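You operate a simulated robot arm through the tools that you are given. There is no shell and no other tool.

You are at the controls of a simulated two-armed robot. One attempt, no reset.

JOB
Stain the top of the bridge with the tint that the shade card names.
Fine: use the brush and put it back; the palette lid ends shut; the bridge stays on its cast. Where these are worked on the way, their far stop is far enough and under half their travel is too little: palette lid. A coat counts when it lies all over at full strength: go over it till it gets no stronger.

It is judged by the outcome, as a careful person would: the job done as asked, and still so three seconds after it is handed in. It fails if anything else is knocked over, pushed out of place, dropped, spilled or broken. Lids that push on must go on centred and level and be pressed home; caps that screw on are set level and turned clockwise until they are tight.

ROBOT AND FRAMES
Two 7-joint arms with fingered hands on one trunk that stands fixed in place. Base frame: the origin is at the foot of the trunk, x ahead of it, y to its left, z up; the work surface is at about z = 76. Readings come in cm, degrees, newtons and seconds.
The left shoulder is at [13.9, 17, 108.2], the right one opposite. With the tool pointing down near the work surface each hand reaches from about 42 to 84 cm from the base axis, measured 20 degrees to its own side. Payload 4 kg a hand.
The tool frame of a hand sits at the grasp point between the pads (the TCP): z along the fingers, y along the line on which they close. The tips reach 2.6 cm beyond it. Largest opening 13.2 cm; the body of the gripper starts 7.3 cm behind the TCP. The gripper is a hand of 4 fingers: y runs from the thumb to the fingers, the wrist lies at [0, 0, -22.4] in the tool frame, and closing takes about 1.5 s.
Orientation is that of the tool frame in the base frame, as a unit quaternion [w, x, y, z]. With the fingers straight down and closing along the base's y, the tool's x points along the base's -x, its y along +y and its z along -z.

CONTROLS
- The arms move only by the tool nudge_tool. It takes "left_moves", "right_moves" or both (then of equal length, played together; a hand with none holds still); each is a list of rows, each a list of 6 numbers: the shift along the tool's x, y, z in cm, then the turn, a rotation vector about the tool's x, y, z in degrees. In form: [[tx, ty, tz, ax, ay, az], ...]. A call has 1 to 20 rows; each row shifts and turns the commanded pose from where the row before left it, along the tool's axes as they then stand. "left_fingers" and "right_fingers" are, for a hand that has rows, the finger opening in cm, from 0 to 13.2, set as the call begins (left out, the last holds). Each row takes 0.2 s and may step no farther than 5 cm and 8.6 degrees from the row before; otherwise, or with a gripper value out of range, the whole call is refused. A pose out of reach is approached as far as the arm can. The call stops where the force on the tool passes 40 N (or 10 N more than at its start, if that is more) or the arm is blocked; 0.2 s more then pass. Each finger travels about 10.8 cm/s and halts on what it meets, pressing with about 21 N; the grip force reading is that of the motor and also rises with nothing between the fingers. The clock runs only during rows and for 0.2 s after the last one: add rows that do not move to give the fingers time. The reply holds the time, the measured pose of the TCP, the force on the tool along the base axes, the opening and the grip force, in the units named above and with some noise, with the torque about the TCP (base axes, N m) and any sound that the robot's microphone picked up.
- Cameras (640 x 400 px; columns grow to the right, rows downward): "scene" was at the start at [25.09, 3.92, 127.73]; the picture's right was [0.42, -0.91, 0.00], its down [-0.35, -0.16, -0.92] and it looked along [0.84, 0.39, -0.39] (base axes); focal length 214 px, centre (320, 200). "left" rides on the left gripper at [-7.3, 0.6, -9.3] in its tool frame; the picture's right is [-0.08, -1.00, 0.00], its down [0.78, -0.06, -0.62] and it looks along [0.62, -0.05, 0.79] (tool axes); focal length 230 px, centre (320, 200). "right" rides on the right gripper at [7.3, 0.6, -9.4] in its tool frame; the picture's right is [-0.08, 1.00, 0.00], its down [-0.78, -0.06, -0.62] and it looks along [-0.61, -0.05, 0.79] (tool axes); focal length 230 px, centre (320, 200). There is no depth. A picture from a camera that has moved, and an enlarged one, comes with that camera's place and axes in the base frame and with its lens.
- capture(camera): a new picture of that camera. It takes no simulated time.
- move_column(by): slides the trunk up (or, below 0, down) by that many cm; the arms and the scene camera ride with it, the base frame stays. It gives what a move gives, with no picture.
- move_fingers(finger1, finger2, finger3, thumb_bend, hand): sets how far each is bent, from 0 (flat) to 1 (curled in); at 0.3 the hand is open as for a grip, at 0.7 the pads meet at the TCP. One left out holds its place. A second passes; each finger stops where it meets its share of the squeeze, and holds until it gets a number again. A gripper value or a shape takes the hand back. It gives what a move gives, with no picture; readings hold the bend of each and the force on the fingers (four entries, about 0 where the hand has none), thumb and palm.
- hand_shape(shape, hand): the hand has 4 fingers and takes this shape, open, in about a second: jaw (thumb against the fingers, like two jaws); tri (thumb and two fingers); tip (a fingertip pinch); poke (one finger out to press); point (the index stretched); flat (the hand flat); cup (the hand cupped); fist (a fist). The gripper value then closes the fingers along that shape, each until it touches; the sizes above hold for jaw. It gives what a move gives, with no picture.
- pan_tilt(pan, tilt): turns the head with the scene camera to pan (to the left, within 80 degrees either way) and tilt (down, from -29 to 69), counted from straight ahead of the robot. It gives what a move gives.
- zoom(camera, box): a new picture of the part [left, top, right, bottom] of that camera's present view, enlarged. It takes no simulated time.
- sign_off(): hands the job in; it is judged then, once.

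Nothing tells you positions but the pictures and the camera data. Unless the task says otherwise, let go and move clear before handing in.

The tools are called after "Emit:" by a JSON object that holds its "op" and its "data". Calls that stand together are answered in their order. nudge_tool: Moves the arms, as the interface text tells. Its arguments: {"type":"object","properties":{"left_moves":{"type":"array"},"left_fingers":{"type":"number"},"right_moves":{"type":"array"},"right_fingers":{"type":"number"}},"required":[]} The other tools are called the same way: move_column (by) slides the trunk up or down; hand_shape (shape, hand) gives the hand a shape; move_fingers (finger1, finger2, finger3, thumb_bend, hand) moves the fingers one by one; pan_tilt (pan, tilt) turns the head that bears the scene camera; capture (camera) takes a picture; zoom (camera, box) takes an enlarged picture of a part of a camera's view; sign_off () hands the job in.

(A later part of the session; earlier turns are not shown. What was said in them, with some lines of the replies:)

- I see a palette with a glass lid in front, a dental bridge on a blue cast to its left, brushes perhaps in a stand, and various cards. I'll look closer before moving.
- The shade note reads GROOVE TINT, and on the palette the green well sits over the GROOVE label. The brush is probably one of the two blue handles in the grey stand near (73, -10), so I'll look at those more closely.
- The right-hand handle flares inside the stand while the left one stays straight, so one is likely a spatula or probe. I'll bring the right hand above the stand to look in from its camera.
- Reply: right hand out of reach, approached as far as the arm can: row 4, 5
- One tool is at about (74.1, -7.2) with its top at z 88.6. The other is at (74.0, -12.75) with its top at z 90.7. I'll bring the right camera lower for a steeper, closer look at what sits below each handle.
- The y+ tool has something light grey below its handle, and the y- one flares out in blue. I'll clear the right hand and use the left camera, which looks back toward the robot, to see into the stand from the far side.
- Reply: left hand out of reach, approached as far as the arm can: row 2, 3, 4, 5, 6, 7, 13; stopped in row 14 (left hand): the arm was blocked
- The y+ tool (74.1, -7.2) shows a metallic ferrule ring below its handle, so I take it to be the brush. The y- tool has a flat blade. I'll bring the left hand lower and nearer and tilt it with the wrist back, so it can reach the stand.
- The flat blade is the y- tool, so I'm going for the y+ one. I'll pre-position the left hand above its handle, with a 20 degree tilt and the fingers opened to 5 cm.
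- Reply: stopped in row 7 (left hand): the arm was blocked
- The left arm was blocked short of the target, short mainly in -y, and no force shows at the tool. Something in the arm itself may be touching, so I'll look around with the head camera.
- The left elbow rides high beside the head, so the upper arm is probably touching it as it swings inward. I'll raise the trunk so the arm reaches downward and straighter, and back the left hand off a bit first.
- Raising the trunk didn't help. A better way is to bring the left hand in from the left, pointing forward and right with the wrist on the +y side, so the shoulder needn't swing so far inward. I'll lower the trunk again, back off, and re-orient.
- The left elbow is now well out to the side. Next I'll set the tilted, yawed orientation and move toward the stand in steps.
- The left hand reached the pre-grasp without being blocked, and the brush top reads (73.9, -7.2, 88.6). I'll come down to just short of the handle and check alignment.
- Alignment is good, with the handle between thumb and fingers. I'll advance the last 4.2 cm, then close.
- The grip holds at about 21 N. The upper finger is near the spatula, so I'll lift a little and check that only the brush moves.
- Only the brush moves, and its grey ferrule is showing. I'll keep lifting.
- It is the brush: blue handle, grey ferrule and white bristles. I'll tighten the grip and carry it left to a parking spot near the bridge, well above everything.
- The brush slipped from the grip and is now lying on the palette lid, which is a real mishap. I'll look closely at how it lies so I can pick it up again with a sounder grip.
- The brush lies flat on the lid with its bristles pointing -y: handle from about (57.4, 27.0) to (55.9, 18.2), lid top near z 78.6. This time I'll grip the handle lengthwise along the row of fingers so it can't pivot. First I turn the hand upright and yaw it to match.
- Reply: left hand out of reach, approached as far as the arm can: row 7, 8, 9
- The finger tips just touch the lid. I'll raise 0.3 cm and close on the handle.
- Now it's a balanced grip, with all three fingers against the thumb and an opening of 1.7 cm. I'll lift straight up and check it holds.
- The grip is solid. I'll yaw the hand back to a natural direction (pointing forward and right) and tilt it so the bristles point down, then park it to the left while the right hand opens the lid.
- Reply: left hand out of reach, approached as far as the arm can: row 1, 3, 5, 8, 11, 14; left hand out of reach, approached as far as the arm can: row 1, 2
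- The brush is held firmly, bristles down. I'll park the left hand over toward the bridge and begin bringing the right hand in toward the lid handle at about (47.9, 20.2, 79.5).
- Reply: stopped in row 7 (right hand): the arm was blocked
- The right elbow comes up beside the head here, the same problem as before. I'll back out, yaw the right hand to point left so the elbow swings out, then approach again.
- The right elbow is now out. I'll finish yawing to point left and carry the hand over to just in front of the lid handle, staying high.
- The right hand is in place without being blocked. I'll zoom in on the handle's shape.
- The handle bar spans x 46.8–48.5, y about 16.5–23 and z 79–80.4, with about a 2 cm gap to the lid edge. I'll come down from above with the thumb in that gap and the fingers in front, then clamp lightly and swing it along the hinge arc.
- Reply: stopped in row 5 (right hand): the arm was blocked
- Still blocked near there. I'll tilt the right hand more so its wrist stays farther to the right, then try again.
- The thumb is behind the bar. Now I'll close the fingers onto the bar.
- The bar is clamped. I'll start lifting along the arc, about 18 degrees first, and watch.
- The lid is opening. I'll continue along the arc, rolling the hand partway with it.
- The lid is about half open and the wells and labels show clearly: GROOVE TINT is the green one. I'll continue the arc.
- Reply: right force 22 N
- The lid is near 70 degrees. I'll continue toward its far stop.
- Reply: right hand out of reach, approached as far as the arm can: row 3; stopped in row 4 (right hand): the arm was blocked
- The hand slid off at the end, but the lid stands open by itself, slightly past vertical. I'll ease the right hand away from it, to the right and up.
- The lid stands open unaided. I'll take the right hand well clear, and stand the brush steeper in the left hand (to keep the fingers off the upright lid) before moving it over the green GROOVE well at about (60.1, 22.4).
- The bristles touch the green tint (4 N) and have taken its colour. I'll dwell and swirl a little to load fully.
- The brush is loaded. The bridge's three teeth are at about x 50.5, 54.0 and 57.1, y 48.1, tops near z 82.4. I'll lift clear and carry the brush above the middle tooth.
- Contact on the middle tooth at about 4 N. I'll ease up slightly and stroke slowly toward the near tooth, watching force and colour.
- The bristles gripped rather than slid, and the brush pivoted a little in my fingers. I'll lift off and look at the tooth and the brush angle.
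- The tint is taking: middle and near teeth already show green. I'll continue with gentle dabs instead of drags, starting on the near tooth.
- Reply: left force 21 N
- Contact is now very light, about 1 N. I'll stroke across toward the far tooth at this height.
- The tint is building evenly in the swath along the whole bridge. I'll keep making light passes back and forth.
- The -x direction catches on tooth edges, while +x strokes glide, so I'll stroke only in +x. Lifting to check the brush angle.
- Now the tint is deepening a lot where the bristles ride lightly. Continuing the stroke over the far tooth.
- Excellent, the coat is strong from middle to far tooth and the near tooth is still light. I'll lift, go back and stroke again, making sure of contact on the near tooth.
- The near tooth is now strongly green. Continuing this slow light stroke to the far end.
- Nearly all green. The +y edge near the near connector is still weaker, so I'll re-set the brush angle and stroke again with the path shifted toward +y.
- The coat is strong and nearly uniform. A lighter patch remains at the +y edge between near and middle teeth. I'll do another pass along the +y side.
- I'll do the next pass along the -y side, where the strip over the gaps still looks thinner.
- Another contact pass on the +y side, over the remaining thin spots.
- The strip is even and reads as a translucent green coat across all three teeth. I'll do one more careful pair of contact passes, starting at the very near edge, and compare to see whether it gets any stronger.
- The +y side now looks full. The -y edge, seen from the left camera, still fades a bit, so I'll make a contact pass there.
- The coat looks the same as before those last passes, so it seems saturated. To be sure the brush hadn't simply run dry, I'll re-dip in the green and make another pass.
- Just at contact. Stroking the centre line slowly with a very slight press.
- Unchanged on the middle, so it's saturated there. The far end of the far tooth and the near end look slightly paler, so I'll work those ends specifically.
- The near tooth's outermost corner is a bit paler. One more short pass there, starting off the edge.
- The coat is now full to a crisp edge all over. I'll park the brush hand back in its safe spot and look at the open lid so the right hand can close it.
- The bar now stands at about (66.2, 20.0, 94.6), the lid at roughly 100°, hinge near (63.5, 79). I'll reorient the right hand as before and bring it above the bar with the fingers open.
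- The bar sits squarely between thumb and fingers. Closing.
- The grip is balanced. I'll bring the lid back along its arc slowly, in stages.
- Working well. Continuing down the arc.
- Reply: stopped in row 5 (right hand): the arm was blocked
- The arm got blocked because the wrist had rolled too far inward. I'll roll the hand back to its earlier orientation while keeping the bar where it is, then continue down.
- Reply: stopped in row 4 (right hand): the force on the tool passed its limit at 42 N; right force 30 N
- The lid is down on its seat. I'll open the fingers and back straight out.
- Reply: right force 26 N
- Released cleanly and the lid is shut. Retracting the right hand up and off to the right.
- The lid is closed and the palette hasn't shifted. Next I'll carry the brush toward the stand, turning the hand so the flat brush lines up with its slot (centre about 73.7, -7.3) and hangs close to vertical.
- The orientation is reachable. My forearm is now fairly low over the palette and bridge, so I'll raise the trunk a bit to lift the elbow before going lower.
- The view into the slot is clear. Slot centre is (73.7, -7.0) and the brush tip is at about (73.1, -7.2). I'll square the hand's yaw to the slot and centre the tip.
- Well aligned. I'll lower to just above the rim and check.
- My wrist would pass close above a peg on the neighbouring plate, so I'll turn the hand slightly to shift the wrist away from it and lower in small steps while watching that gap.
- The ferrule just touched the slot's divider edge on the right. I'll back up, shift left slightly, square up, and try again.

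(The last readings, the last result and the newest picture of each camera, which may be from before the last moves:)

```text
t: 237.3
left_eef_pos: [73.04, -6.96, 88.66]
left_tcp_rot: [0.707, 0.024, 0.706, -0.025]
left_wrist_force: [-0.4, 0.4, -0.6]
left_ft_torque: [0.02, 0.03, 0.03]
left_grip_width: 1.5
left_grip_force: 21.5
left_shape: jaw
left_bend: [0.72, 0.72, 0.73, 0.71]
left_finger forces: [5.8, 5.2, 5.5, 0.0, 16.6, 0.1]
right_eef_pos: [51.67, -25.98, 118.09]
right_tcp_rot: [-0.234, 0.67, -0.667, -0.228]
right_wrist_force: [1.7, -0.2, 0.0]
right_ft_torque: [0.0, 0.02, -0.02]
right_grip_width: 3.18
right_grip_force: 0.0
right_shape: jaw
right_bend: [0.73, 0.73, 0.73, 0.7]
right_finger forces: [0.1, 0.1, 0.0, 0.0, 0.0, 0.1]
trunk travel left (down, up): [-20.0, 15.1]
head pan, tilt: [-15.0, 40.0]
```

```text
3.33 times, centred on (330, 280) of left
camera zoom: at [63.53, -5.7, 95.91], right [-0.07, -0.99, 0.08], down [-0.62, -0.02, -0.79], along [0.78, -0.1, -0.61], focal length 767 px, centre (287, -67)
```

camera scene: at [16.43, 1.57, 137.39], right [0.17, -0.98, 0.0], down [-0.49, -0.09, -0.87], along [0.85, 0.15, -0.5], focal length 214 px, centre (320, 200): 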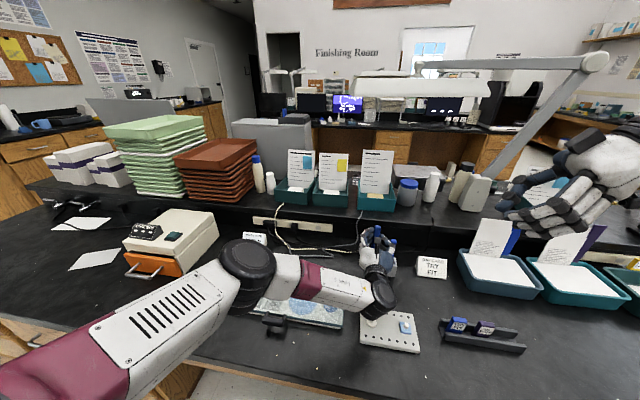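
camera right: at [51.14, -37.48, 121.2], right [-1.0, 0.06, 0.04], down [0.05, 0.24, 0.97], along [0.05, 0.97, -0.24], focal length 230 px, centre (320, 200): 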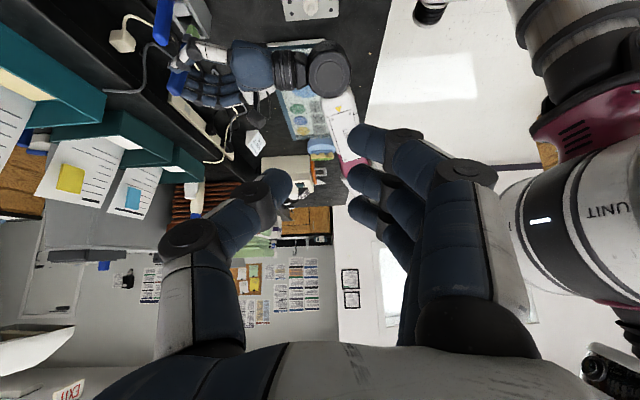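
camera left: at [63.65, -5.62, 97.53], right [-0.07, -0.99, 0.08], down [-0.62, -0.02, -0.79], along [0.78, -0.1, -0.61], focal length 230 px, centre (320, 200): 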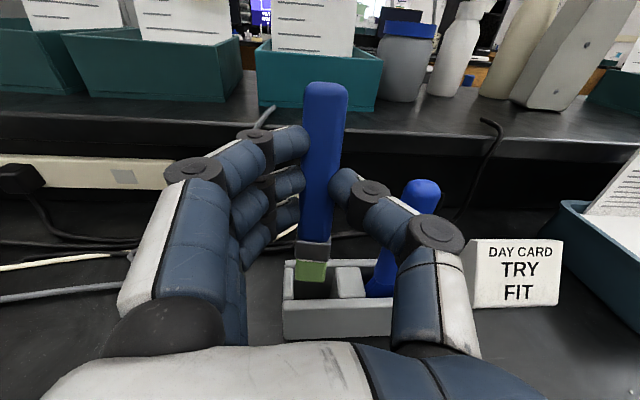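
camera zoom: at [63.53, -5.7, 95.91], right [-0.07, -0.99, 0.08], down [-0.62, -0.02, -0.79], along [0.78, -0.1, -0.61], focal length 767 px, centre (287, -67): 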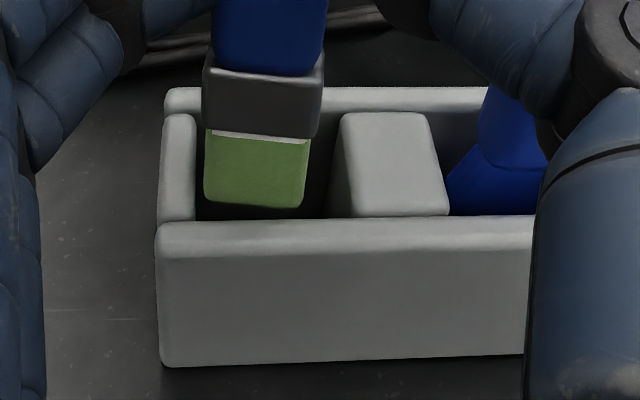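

Emit:
{"op": "nudge_tool", "data": {"left_moves": [[0.4, 0, 0, 0, 0, 0], [0, 0, 0, 0, 0, 0]]}}

Emit:
{"op": "nudge_tool", "data": {"left_moves": [[0.4, 0, 0, 0, 0, 0], [0, 0, 0, 0, 0, 0]]}}

Emit:
{"op": "zoom", "data": {"camera": "left", "box": [250, 220, 410, 340]}}

Emit:
{"op": "capture", "data": {"camera": "scene"}}

```text
t: 237.9
left_eef_pos: [72.93, -7.11, 88.29]
left_tcp_rot: [0.707, 0.024, 0.707, -0.025]
left_wrist_force: [0.4, 0.0, 0.4]
left_ft_torque: [0.0, 0.02, -0.01]
left_grip_width: 1.5
left_grip_force: 20.9
left_shape: jaw
left_bend: [0.72, 0.72, 0.73, 0.71]
left_finger forces: [5.8, 5.2, 5.6, 0.1, 16.7, 0.0]
right_eef_pos: [51.69, -25.96, 118.26]
right_tcp_rot: [-0.234, 0.669, -0.667, -0.228]
right_wrist_force: [-0.6, -0.1, 0.3]
right_ft_torque: [-0.04, -0.01, 0.0]
right_grip_width: 3.17
right_grip_force: 0.0
right_shape: jaw
right_bend: [0.73, 0.73, 0.73, 0.7]
right_finger forces: [0.0, 0.1, 0.1, 0.0, 0.0, 0.1]
trunk travel left (down, up): [-20.0, 15.1]
head pan, tilt: [-15.0, 40.0]
```

```text
t: 238.5
left_eef_pos: [72.84, -6.94, 87.82]
left_tcp_rot: [0.707, 0.025, 0.707, -0.025]
left_wrist_force: [0.8, -0.2, -0.3]
left_ft_torque: [0.02, 0.02, 0.01]
left_grip_width: 1.5
left_grip_force: 20.7
left_shape: jaw
left_bend: [0.72, 0.72, 0.73, 0.71]
left_finger forces: [5.7, 5.2, 5.6, 0.0, 16.6, 0.0]
right_eef_pos: [51.71, -25.99, 118.35]
right_tcp_rot: [-0.234, 0.669, -0.667, -0.227]
right_wrist_force: [0.0, -0.5, 0.1]
right_ft_torque: [-0.01, -0.01, -0.02]
right_grip_width: 3.14
right_grip_force: 0.0
right_shape: jaw
right_bend: [0.73, 0.73, 0.73, 0.7]
right_finger forces: [0.0, 0.1, 0.1, 0.0, 0.0, 0.1]
trunk travel left (down, up): [-20.0, 15.1]
head pan, tilt: [-15.0, 40.0]
```

```text
3.33 times, centred on (330, 280) of left
camera zoom: at [63.52, -5.79, 95.09], right [-0.07, -0.99, 0.08], down [-0.62, -0.02, -0.79], along [0.78, -0.1, -0.61], focal length 767 px, centre (287, -67)
```

zoom: 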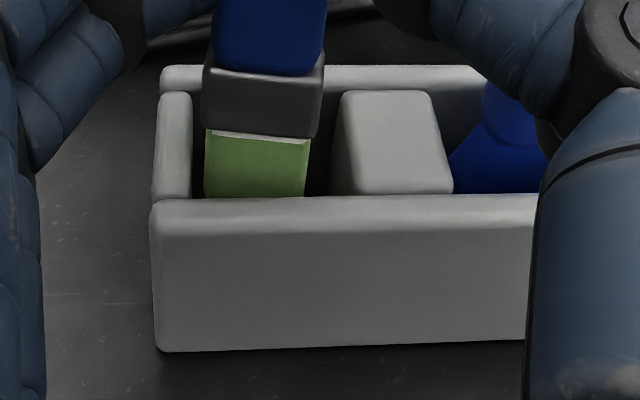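

```text
taken
camera scene: at [15.74, -2.19, 135.85], right [-0.26, -0.97, 0.0], down [-0.62, 0.17, -0.77], along [0.74, -0.2, -0.64], focal length 214 px, centre (320, 200)
```

scene: 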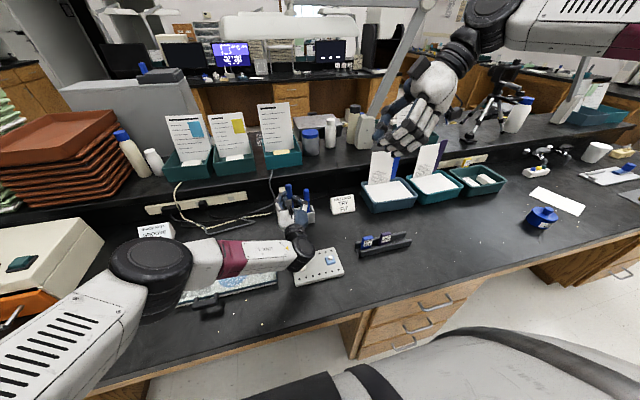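

The bristles are inside the slot with no contact force. I'll check the wrist-to-peg gap before going lower.

Emit:
{"op": "zoom", "data": {"camera": "scene", "box": [260, 210, 360, 300]}}

Emit:
{"op": "zoom", "data": {"camera": "right", "box": [140, 0, 380, 160]}}

```text
4.44 times, centred on (310, 255) of scene
camera zoom: at [15.74, -2.19, 135.85], right [-0.26, -0.97, 0.0], down [-0.62, 0.17, -0.77], along [0.74, -0.2, -0.64], focal length 953 px, centre (364, -44)
```

zoom: 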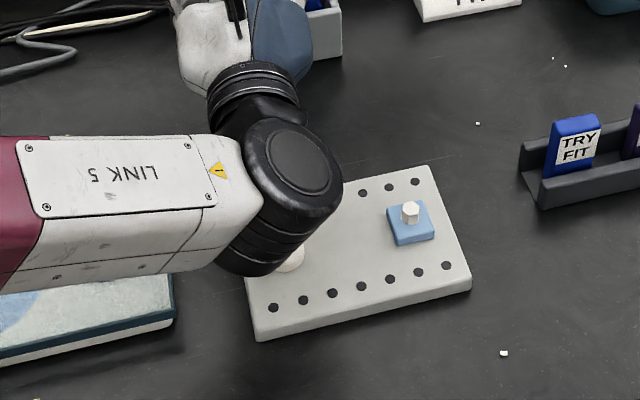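

```text
2.50 times, centred on (260, 80) of right
camera zoom: at [51.14, -37.48, 121.19], right [-1.0, 0.06, 0.04], down [0.05, 0.24, 0.97], along [0.05, 0.97, -0.24], focal length 575 px, centre (470, 500)
```

zoom: 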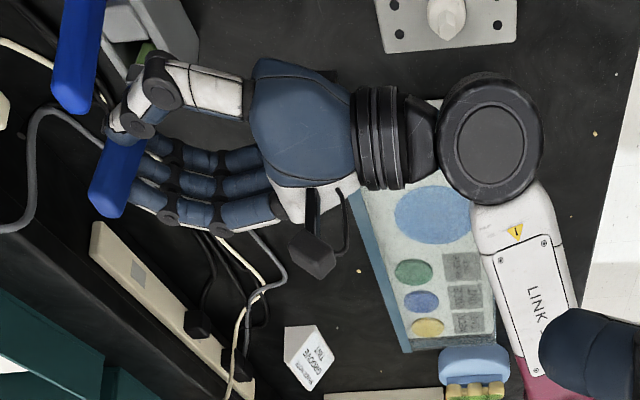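

There's about 2 cm between wrist and peg. I'll lower a further 1.2 cm in small steps, watching force.

Emit:
{"op": "nudge_tool", "data": {"left_moves": [[0.4, 0, 0, 0, 0, 0], [0.4, 0, 0, 0, 0, 0], [0, 0, 0, 0, 0, 0]]}}

Emit:
{"op": "zoom", "data": {"camera": "right", "box": [140, 0, 380, 160]}}

Emit:
{"op": "zoom", "data": {"camera": "left", "box": [250, 220, 410, 340]}}

```text
t: 239.3
left_eef_pos: [72.75, -6.86, 87.06]
left_tcp_rot: [0.707, 0.024, 0.707, -0.024]
left_wrist_force: [0.4, -0.8, -0.9]
left_ft_torque: [0.01, 0.0, -0.01]
left_grip_width: 1.53
left_grip_force: 20.8
left_shape: jaw
left_bend: [0.72, 0.72, 0.73, 0.71]
left_finger forces: [5.8, 5.2, 5.6, 0.0, 16.5, 0.1]
right_eef_pos: [51.7, -25.95, 118.23]
right_tcp_rot: [-0.234, 0.67, -0.667, -0.228]
right_wrist_force: [-0.1, 0.8, -0.4]
right_ft_torque: [-0.04, -0.03, 0.03]
right_grip_width: 3.19
right_grip_force: 0.0
right_shape: jaw
right_bend: [0.73, 0.73, 0.73, 0.7]
right_finger forces: [0.1, 0.1, 0.1, 0.0, 0.0, 0.0]
trunk travel left (down, up): [-20.0, 15.1]
head pan, tilt: [-15.0, 40.0]
```

```text
2.50 times, centred on (260, 80) of right
camera zoom: at [51.14, -37.48, 121.19], right [-1.0, 0.06, 0.04], down [0.05, 0.24, 0.97], along [0.05, 0.97, -0.24], focal length 575 px, centre (470, 500)
```

zoom: 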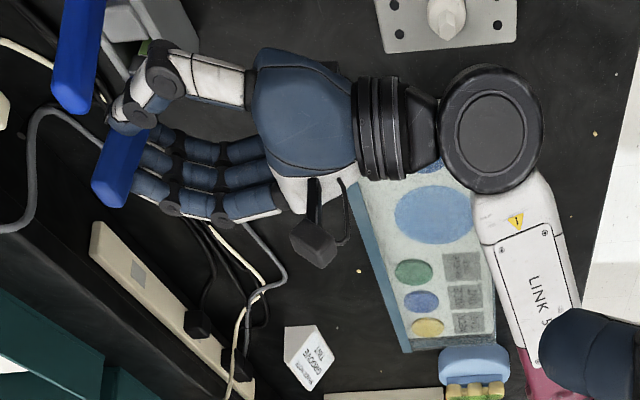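

```text
3.33 times, centred on (330, 280) of left
camera zoom: at [63.46, -5.74, 94.25], right [-0.07, -0.99, 0.08], down [-0.62, -0.02, -0.79], along [0.78, -0.1, -0.61], focal length 767 px, centre (287, -67)
```

zoom: 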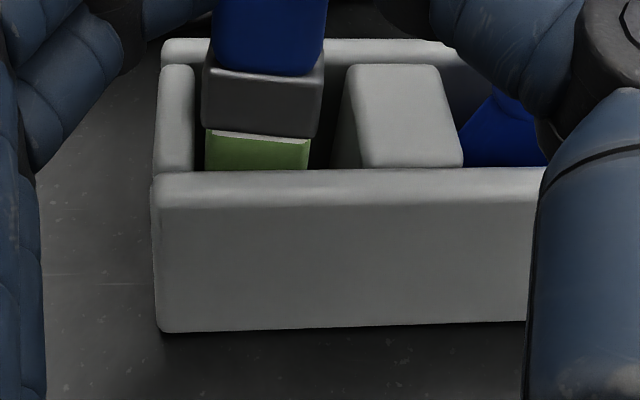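

Emit:
{"op": "nudge_tool", "data": {"left_moves": [[0.4, 0, 0, 0, 0, 0], [0.4, 0, 0, 0, 0, 0], [0, 0, 0, 0, 0, 0]]}}

Emit:
{"op": "zoom", "data": {"camera": "right", "box": [240, 0, 380, 100]}}

Emit:
{"op": "zoom", "data": {"camera": "left", "box": [250, 200, 410, 320]}}

Emit:
{"op": "zoom", "data": {"camera": "scene", "box": [260, 210, 360, 300]}}

```text
t: 240.1
left_eef_pos: [72.94, -6.87, 86.34]
left_tcp_rot: [0.707, 0.024, 0.706, -0.024]
left_wrist_force: [-0.6, 0.4, 0.0]
left_ft_torque: [-0.01, 0.03, 0.01]
left_grip_width: 1.49
left_grip_force: 21.2
left_shape: jaw
left_bend: [0.72, 0.72, 0.73, 0.71]
left_finger forces: [5.8, 5.3, 5.6, 0.0, 16.6, 0.1]
right_eef_pos: [51.73, -25.94, 118.28]
right_tcp_rot: [-0.235, 0.669, -0.667, -0.228]
right_wrist_force: [0.2, 0.5, -0.7]
right_ft_torque: [0.0, -0.03, -0.02]
right_grip_width: 3.16
right_grip_force: 0.0
right_shape: jaw
right_bend: [0.73, 0.73, 0.73, 0.7]
right_finger forces: [0.0, 0.1, 0.0, 0.0, 0.0, 0.0]
trunk travel left (down, up): [-20.0, 15.1]
head pan, tilt: [-15.0, 40.0]
```

```text
4.00 times, centred on (310, 50) of right
camera zoom: at [51.14, -37.48, 121.19], right [-1.0, 0.06, 0.04], down [0.05, 0.24, 0.97], along [0.05, 0.97, -0.24], focal length 920 px, centre (360, 800)
```

zoom: 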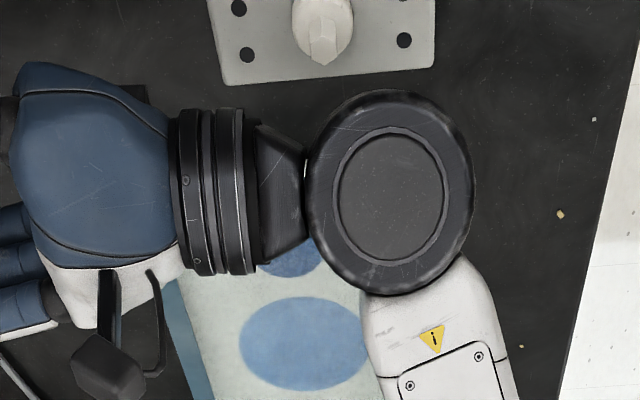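

```text
3.33 times, centred on (330, 260) of left
camera zoom: at [63.54, -5.72, 93.5], right [-0.07, -0.99, 0.08], down [-0.62, -0.02, -0.79], along [0.78, -0.1, -0.61], focal length 767 px, centre (287, 0)
```

zoom: 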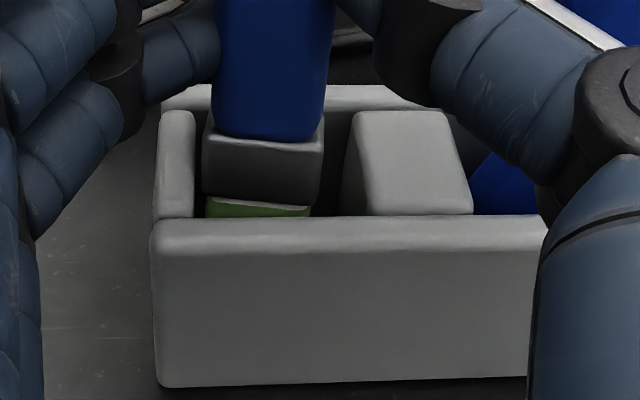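

```text
4.44 times, centred on (310, 255) of scene
camera zoom: at [15.74, -2.19, 135.85], right [-0.26, -0.97, 0.0], down [-0.62, 0.17, -0.77], along [0.74, -0.2, -0.64], focal length 953 px, centre (364, -44)
```

zoom: 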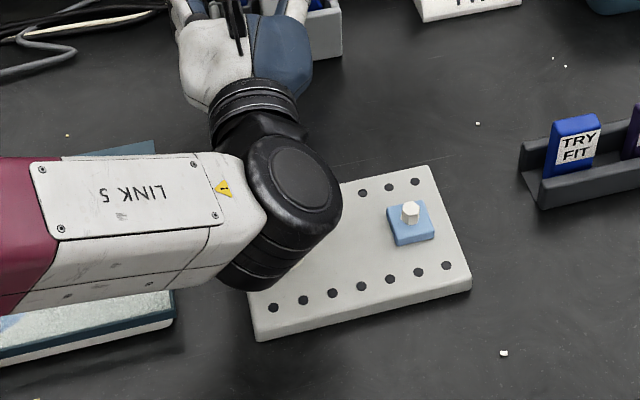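

Emit:
{"op": "nudge_tool", "data": {"left_moves": [[0.3, 0, 0, 0, 0, 0], [0.3, 0, 0, 0, 0, 0], [0, 0, 0, 0, 0, 0]]}}

Emit:
{"op": "zoom", "data": {"camera": "right", "box": [240, 0, 380, 100]}}

Emit:
{"op": "capture", "data": {"camera": "left"}}

```text
t: 240.9
left_eef_pos: [73.01, -6.96, 85.63]
left_tcp_rot: [0.707, 0.024, 0.706, -0.025]
left_wrist_force: [-0.5, 0.9, 0.5]
left_ft_torque: [-0.01, 0.04, -0.02]
left_grip_width: 1.5
left_grip_force: 20.8
left_shape: jaw
left_bend: [0.72, 0.72, 0.73, 0.71]
left_finger forces: [5.8, 5.2, 5.6, 0.1, 16.6, 0.0]
right_eef_pos: [51.66, -25.97, 118.29]
right_tcp_rot: [-0.234, 0.669, -0.668, -0.227]
right_wrist_force: [-1.2, 0.1, -0.4]
right_ft_torque: [0.0, -0.03, -0.03]
right_grip_width: 3.16
right_grip_force: 0.1
right_shape: jaw
right_bend: [0.73, 0.73, 0.73, 0.7]
right_finger forces: [0.0, 0.0, 0.0, 0.1, 0.1, 0.0]
trunk travel left (down, up): [-20.0, 15.1]
head pan, tilt: [-15.0, 40.0]
```

```text
4.00 times, centred on (310, 50) of right
camera zoom: at [51.15, -37.48, 121.19], right [-1.0, 0.06, 0.04], down [0.05, 0.24, 0.97], along [0.05, 0.97, -0.24], focal length 920 px, centre (360, 800)
```

zoom: 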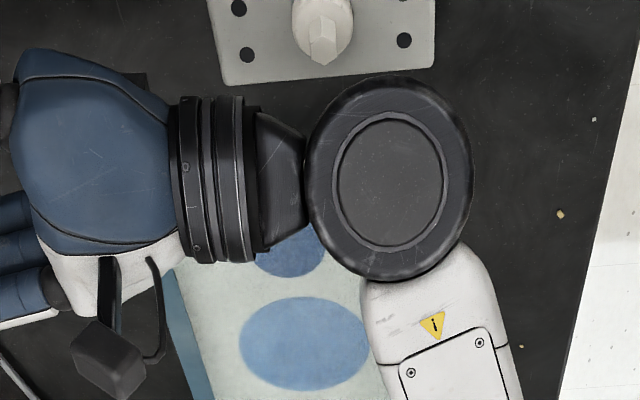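

```text
taken
camera left: at [63.54, -5.76, 92.87], right [-0.07, -0.99, 0.08], down [-0.62, -0.02, -0.79], along [0.78, -0.1, -0.61], focal length 230 px, centre (320, 200)
```

left: 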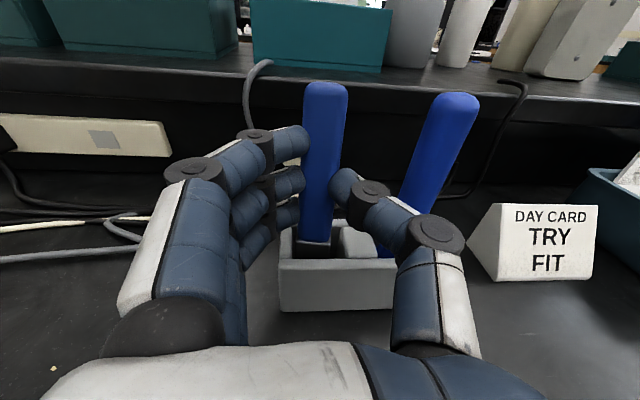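

The ferrule is down inside the slot. I'll loosen the grip a little at a time so the brush settles rather than drops.

Emit:
{"op": "nudge_tool", "data": {"left_moves": [[0, 0, 0, 0, 0, 0], [0, 0, 0, 0, 0, 0]], "left_fingers": 1.6}}

Emit:
{"op": "nudge_tool", "data": {"left_moves": [[0, 0, 0, 0, 0, 0], [0, 0, 0, 0, 0, 0]], "left_fingers": 1.8}}

Emit:
{"op": "capture", "data": {"camera": "left"}}

```text
t: 241.5
left_eef_pos: [72.99, -7.0, 85.76]
left_tcp_rot: [0.707, 0.024, 0.706, -0.025]
left_wrist_force: [0.0, -0.6, -0.3]
left_ft_torque: [-0.01, 0.0, 0.03]
left_grip_width: 1.58
left_grip_force: 0.1
left_shape: jaw
left_bend: [0.72, 0.72, 0.72, 0.7]
left_finger forces: [0.1, 0.1, 0.0, 0.0, 0.3, 0.1]
right_eef_pos: [51.72, -26.04, 118.18]
right_tcp_rot: [-0.234, 0.669, -0.667, -0.228]
right_wrist_force: [0.1, 0.2, 0.1]
right_ft_torque: [0.01, 0.01, -0.01]
right_grip_width: 3.18
right_grip_force: 0.0
right_shape: jaw
right_bend: [0.73, 0.73, 0.73, 0.7]
right_finger forces: [0.0, 0.0, 0.0, 0.0, 0.1, 0.0]
trunk travel left (down, up): [-20.0, 15.1]
head pan, tilt: [-15.0, 40.0]
```

```text
t: 242.1
left_eef_pos: [73.03, -6.93, 85.72]
left_tcp_rot: [0.707, 0.024, 0.706, -0.025]
left_wrist_force: [0.1, 0.0, -0.1]
left_ft_torque: [-0.01, 0.02, 0.0]
left_grip_width: 1.79
left_grip_force: 0.1
left_shape: jaw
left_bend: [0.72, 0.72, 0.72, 0.7]
left_finger forces: [0.4, 0.0, 0.3, 0.0, 0.5, 0.0]
right_eef_pos: [51.63, -25.98, 118.18]
right_tcp_rot: [-0.234, 0.669, -0.667, -0.228]
right_wrist_force: [0.2, 0.8, 0.3]
right_ft_torque: [0.0, 0.01, -0.02]
right_grip_width: 3.19
right_grip_force: 0.0
right_shape: jaw
right_bend: [0.73, 0.73, 0.73, 0.7]
right_finger forces: [0.1, 0.1, 0.0, 0.0, 0.0, 0.0]
trunk travel left (down, up): [-20.0, 15.1]
head pan, tilt: [-15.0, 40.0]
```

```text
taken
camera left: at [63.55, -5.75, 92.89], right [-0.07, -0.99, 0.08], down [-0.62, -0.02, -0.79], along [0.78, -0.1, -0.61], focal length 230 px, centre (320, 200)
```

left: 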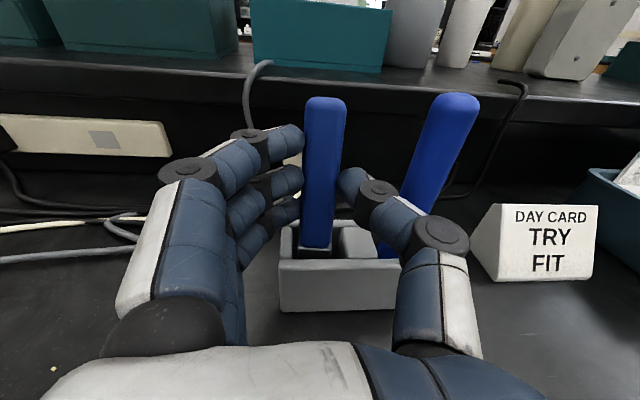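

It's settling into place gently. Opening further.

Emit:
{"op": "nudge_tool", "data": {"left_moves": [[0, 0, 0, 0, 0, 0], [0, 0, 0, 0, 0, 0]], "left_fingers": 2.3}}

Emit:
{"op": "nudge_tool", "data": {"left_moves": [[0, 0, 0, 0, 0, 0], [0, 0, 0, 0, 0, 0]], "left_fingers": 3.2}}

Emit:
{"op": "capture", "data": {"camera": "left"}}

Emit:
{"op": "zoom", "data": {"camera": "left", "box": [250, 80, 490, 320]}}

```text
t: 242.7
left_eef_pos: [72.79, -6.92, 85.77]
left_tcp_rot: [0.707, 0.024, 0.706, -0.026]
left_wrist_force: [0.5, 0.7, -0.1]
left_ft_torque: [0.01, -0.03, 0.0]
left_grip_width: 2.26
left_grip_force: 0.0
left_shape: jaw
left_bend: [0.73, 0.73, 0.73, 0.7]
left_finger forces: [0.0, 0.1, 0.2, 0.0, 0.1, 0.0]
right_eef_pos: [51.64, -25.92, 118.27]
right_tcp_rot: [-0.234, 0.67, -0.667, -0.227]
right_wrist_force: [-0.2, 0.4, 0.6]
right_ft_torque: [0.01, -0.01, -0.02]
right_grip_width: 3.17
right_grip_force: 0.1
right_shape: jaw
right_bend: [0.73, 0.73, 0.73, 0.7]
right_finger forces: [0.0, 0.0, 0.1, 0.0, 0.0, 0.0]
trunk travel left (down, up): [-20.0, 15.1]
head pan, tilt: [-15.0, 40.0]
```

```text
t: 243.3
left_eef_pos: [72.88, -6.9, 85.75]
left_tcp_rot: [0.707, 0.024, 0.706, -0.025]
left_wrist_force: [0.4, 0.1, 0.0]
left_ft_torque: [-0.01, -0.03, -0.01]
left_grip_width: 3.14
left_grip_force: 0.2
left_shape: jaw
left_bend: [0.73, 0.73, 0.73, 0.7]
left_finger forces: [0.0, 0.1, 0.0, 0.0, 0.1, 0.0]
right_eef_pos: [51.78, -26.0, 118.17]
right_tcp_rot: [-0.233, 0.67, -0.667, -0.228]
right_wrist_force: [-0.2, 0.0, 0.0]
right_ft_torque: [-0.02, -0.01, -0.01]
right_grip_width: 3.18
right_grip_force: 0.0
right_shape: jaw
right_bend: [0.73, 0.73, 0.73, 0.7]
right_finger forces: [0.0, 0.1, 0.0, 0.0, 0.1, 0.1]
trunk travel left (down, up): [-20.0, 15.1]
head pan, tilt: [-15.0, 40.0]
```

```text
taken
camera left: at [63.55, -5.75, 92.89], right [-0.07, -0.99, 0.08], down [-0.62, -0.02, -0.79], along [0.78, -0.1, -0.61], focal length 230 px, centre (320, 200)
```

left: 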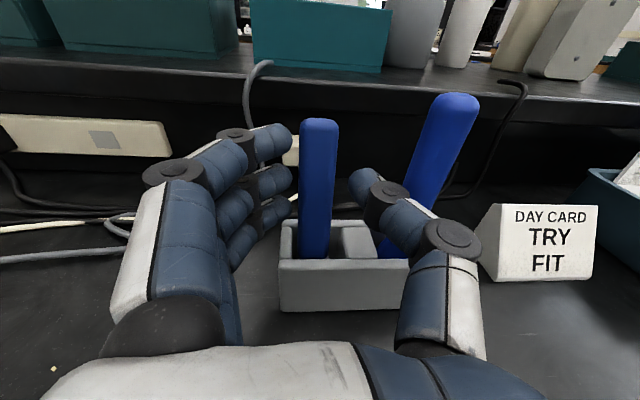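

```text
1.67 times, centred on (370, 200) of left
camera zoom: at [63.55, -5.75, 92.89], right [-0.07, -0.99, 0.08], down [-0.62, -0.02, -0.79], along [0.78, -0.1, -0.61], focal length 384 px, centre (237, 200)
```

zoom: 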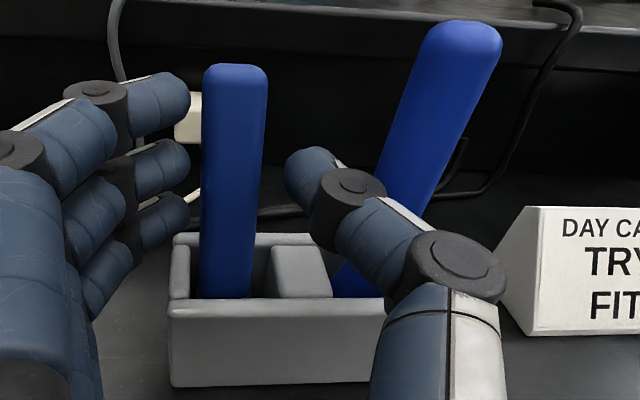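

The brush has dropped home, upright, just as it stood at the start. Now I'll back the left hand straight off and up.

Emit:
{"op": "nudge_tool", "data": {"left_moves": [[0, 0, -2, 0, 0, 0], [0, 0, -2.5, 0, 0, 0], [0, 0, -2.5, 0, 0, 0], [-3, 0, -1, 0, 0, 0], [-4, 0.5, 0, 0, 0, 0], [-4, 0.5, 0, 0, 0, 0], [0, 0, 0, 0, 0, 0]]}}

Emit:
{"op": "capture", "data": {"camera": "left"}}

Emit:
{"op": "capture", "data": {"camera": "scene"}}

```text
t: 244.9
left_eef_pos: [65.18, -5.32, 96.71]
left_tcp_rot: [0.707, 0.024, 0.706, -0.025]
left_wrist_force: [0.6, -0.2, -0.3]
left_ft_torque: [-0.02, -0.01, 0.01]
left_grip_width: 3.13
left_grip_force: 0.1
left_shape: jaw
left_bend: [0.73, 0.73, 0.73, 0.7]
left_finger forces: [0.0, 0.0, 0.0, 0.1, 0.0, 0.0]
right_eef_pos: [51.79, -26.11, 118.3]
right_tcp_rot: [-0.234, 0.669, -0.668, -0.227]
right_wrist_force: [0.6, -0.5, -0.3]
right_ft_torque: [0.0, -0.03, 0.01]
right_grip_width: 3.18
right_grip_force: 0.1
right_shape: jaw
right_bend: [0.73, 0.73, 0.73, 0.7]
right_finger forces: [0.0, 0.1, 0.1, 0.0, 0.1, 0.0]
trunk travel left (down, up): [-20.0, 15.1]
head pan, tilt: [-15.0, 40.0]
```

```text
taken
camera left: at [55.69, -4.13, 103.86], right [-0.07, -0.99, 0.08], down [-0.62, -0.02, -0.79], along [0.78, -0.1, -0.61], focal length 230 px, centre (320, 200)
```

left: 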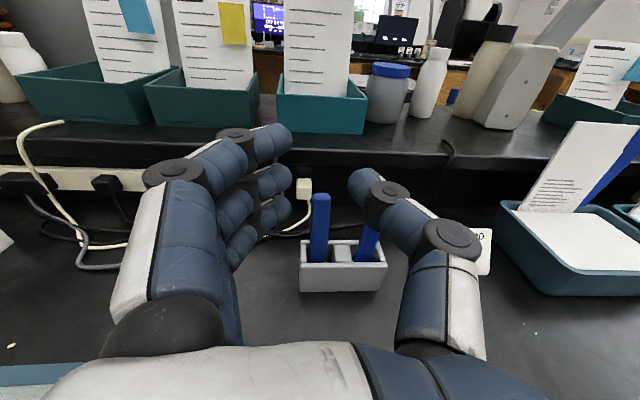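

```text
taken
camera scene: at [15.76, -2.2, 135.84], right [-0.26, -0.97, 0.0], down [-0.62, 0.17, -0.77], along [0.74, -0.2, -0.64], focal length 214 px, centre (320, 200)
```

scene: 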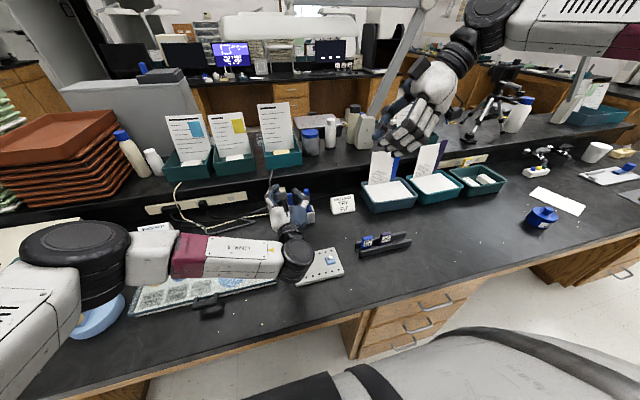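

Emit:
{"op": "nudge_tool", "data": {"left_moves": [[-4, 0, 0, 0, 0, 0], [-4, 0, 0, 0, 0, 0], [-2.14, 3.2, -1.0, 0, 0, 0], [-2.14, 3.2, -1.0, 0, 0, 0], [-2.14, 3.2, -1.0, 0, 0, 0], [-1.0, 3.5, -1.0, 0, 0, 0], [0, 3.5, -1.0, 0, 0, 0], [0, 3.5, -1.0, 0, 0, 0], [0, 3.5, -1.0, 0, 0, 0], [0, 0, 0, 0, 0, 0]]}}

Emit:
{"op": "pan_tilt", "data": {"pan": 12, "tilt": 38}}

Emit:
{"op": "capture", "data": {"camera": "scene"}}

Emit:
{"op": "capture", "data": {"camera": "left"}}

```text
t: 247.1
left_eef_pos: [59.27, 19.38, 108.36]
left_tcp_rot: [0.707, 0.024, 0.706, -0.026]
left_wrist_force: [-0.1, 0.6, -0.7]
left_ft_torque: [0.0, 0.0, -0.03]
left_grip_width: 3.14
left_grip_force: 0.1
left_shape: jaw
left_bend: [0.73, 0.73, 0.73, 0.7]
left_finger forces: [0.0, 0.1, 0.0, 0.1, 0.0, 0.1]
left hand out of reach, approached as far as the arm can: row 3, 4, 5, 6
right_eef_pos: [51.77, -26.02, 118.22]
right_tcp_rot: [-0.233, 0.67, -0.667, -0.227]
right_wrist_force: [-0.1, -0.1, -0.9]
right_ft_torque: [-0.01, 0.01, 0.0]
right_grip_width: 3.17
right_grip_force: 0.1
right_shape: jaw
right_bend: [0.73, 0.73, 0.73, 0.7]
right_finger forces: [0.0, 0.1, 0.0, 0.1, 0.1, 0.0]
trunk travel left (down, up): [-20.0, 15.1]
head pan, tilt: [-15.0, 40.0]
```

```text
t: 248.0
left_eef_pos: [59.2, 19.38, 108.49]
left_tcp_rot: [0.707, 0.023, 0.707, -0.024]
left_wrist_force: [-0.3, 0.1, 0.3]
left_ft_torque: [0.0, 0.03, 0.02]
left_grip_width: 3.15
left_grip_force: 0.0
left_shape: jaw
left_bend: [0.73, 0.73, 0.73, 0.7]
left_finger forces: [0.1, 0.0, 0.0, 0.0, 0.0, 0.1]
right_eef_pos: [51.77, -25.88, 118.2]
right_tcp_rot: [-0.235, 0.669, -0.668, -0.228]
right_wrist_force: [0.3, 0.3, 0.6]
right_ft_torque: [0.01, 0.04, 0.0]
right_grip_width: 3.16
right_grip_force: 0.0
right_shape: jaw
right_bend: [0.73, 0.73, 0.73, 0.7]
right_finger forces: [0.0, 0.0, 0.1, 0.0, 0.1, 0.0]
trunk travel left (down, up): [-20.0, 15.1]
head pan, tilt: [12.0, 38.0]
```

```text
taken
camera scene: at [15.97, 1.8, 136.15], right [0.21, -0.98, 0.0], down [-0.6, -0.13, -0.79], along [0.77, 0.16, -0.62], focal length 214 px, centre (320, 200)
```

scene: 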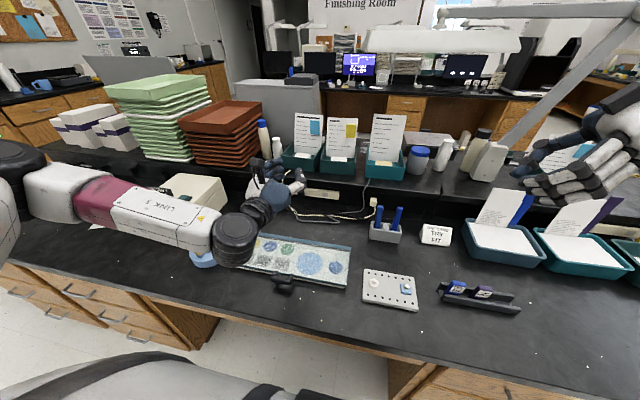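

```text
taken
camera left: at [49.84, 20.55, 115.6], right [-0.07, -0.99, 0.08], down [-0.62, -0.02, -0.79], along [0.78, -0.1, -0.61], focal length 230 px, centre (320, 200)
```

left: 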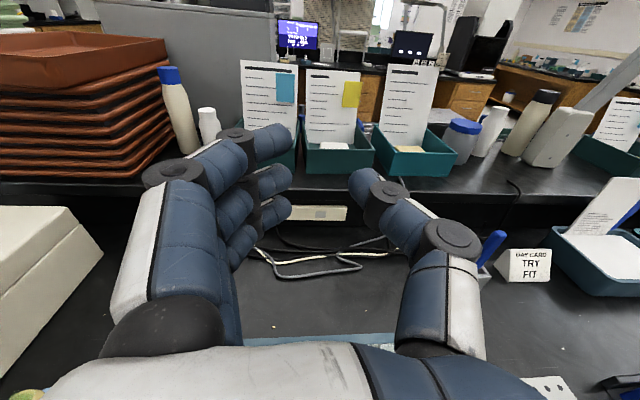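

Emit:
{"op": "nudge_tool", "data": {"left_moves": [[-2, 3.25, 0, 0, 0, 0], [-2, 3.25, 0, 0, 0, 0], [-2, 3.25, 0, 0, 0, 0], [-2, 3.25, 0, 0, 0, 0], [-2, 3.25, 0, 0, 0, 0], [-2, 3.25, 0, 0, 0, 0], [-2, 3.25, 0, 0, 0, 0], [0, 0, 0, 0, 0, 0]]}}

Emit:
{"op": "capture", "data": {"camera": "scene"}}

Emit:
{"op": "zoom", "data": {"camera": "scene", "box": [170, 200, 430, 320]}}

Emit:
{"op": "zoom", "data": {"camera": "scene", "box": [350, 180, 430, 260]}}

```text
t: 249.8
left_eef_pos: [60.53, 42.04, 122.4]
left_tcp_rot: [0.706, 0.025, 0.707, -0.025]
left_wrist_force: [-0.4, -0.1, 0.2]
left_ft_torque: [0.01, -0.01, 0.0]
left_grip_width: 3.16
left_grip_force: 0.0
left_shape: jaw
left_bend: [0.73, 0.73, 0.73, 0.7]
left_finger forces: [0.1, 0.0, 0.0, 0.0, 0.1, 0.0]
right_eef_pos: [51.83, -26.02, 118.15]
right_tcp_rot: [-0.235, 0.669, -0.667, -0.228]
right_wrist_force: [-0.1, 0.5, 0.7]
right_ft_torque: [0.01, -0.02, 0.0]
right_grip_width: 3.16
right_grip_force: 0.0
right_shape: jaw
right_bend: [0.73, 0.73, 0.73, 0.7]
right_finger forces: [0.0, 0.0, 0.0, 0.0, 0.0, 0.1]
trunk travel left (down, up): [-20.0, 15.1]
head pan, tilt: [12.0, 38.0]
```

```text
taken
camera scene: at [16.0, 1.75, 136.14], right [0.21, -0.98, 0.0], down [-0.6, -0.13, -0.79], along [0.77, 0.16, -0.62], focal length 214 px, centre (320, 200)
```

scene: 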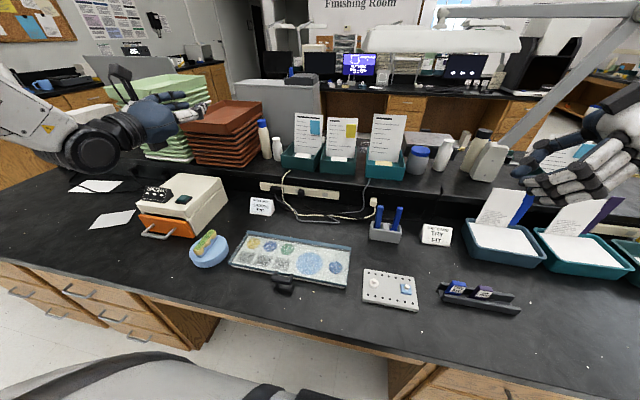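

```text
2.46 times, centred on (300, 260) of scene
camera zoom: at [16.0, 1.75, 136.14], right [0.21, -0.98, 0.0], down [-0.6, -0.13, -0.79], along [0.77, 0.16, -0.62], focal length 528 px, centre (369, 52)
```

zoom: 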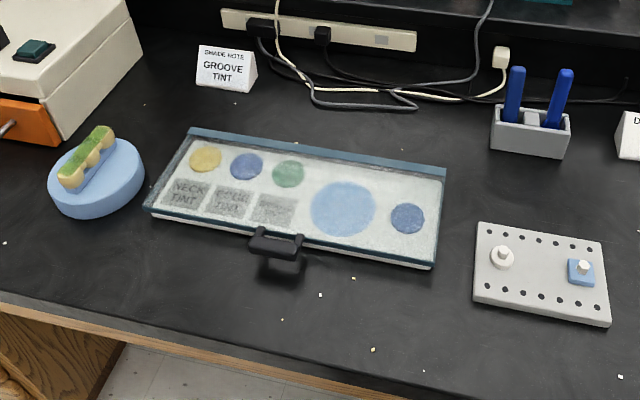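

```text
5.00 times, centred on (390, 220) of scene
camera zoom: at [16.0, 1.75, 136.14], right [0.21, -0.98, 0.0], down [-0.6, -0.13, -0.79], along [0.77, 0.16, -0.62], focal length 1072 px, centre (-30, 100)
```

zoom: 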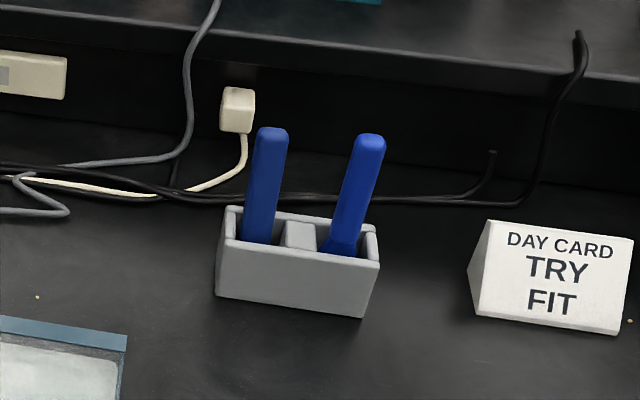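

Everything looks in order: the lid is shut, the brush is upright in its own slot, the stained bridge is on its cast, and the neighbouring items haven't moved. One last close look at the coat, then I'll hand in.

Emit:
{"op": "zoom", "data": {"camera": "scene", "box": [185, 225, 235, 270]}}

Emit:
{"op": "zoom", "data": {"camera": "scene", "box": [225, 225, 355, 300]}}

```text
8.89 times, centred on (210, 248) of scene
camera zoom: at [16.0, 1.75, 136.14], right [0.21, -0.98, 0.0], down [-0.6, -0.13, -0.79], along [0.77, 0.16, -0.62], focal length 1906 px, centre (1298, -222)
```

zoom: 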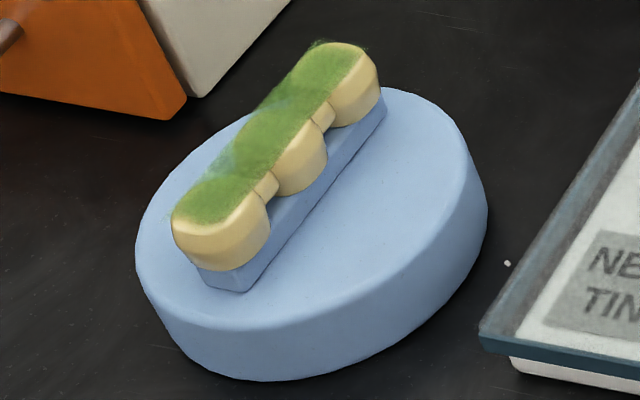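

```text
4.92 times, centred on (290, 262) of scene
camera zoom: at [16.0, 1.75, 136.14], right [0.21, -0.98, 0.0], down [-0.6, -0.13, -0.79], along [0.77, 0.16, -0.62], focal length 1056 px, centre (468, -108)
```

zoom: 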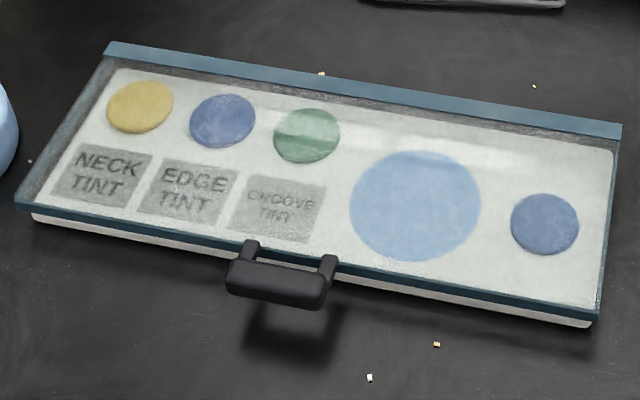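

The coat covers the whole top of the bridge, the lid is down flush, and both hands are clear. Handing in now.

Emit:
{"op": "sign_off", "data": {}}

```text
The job is handed in.
```

I stained the bridge's top with GROOVE TINT, the green well the shade note named, and handed the job in. One mishap may count against it: early on the brush slipped out of my first grip and fell onto the closed palette lid.

- **Dropped brush:** It was clean at that point, and I saw no mark or damage. I picked it up with a firmer grip and carried on.
- **Coat:** I loaded the brush twice and went over the top in repeated light passes, until further passes made it no stronger. The strip looks even over all three teeth and the joins between them.
- **Bridge:** It is still on its cast. Two contacts on the teeth pressed harder than I wanted, up to about 20 N, and once the bristles caught between two teeth. I saw nothing shift.
- **Lid:** It opened past upright and stood there unaided. I brought it back down by its handle, and it is shut flush. It met its seat firmly at the end, at about 42 N.
- **Brush:** It is back upright in its own slot. On the first try it caught the slot's edge at about 15 N and slid up in my grip, so I let it settle the last couple of centimetres on its own. The other tool in the stand looks undisturbed.

In the final pictures nothing else looked knocked over, moved or spilled.
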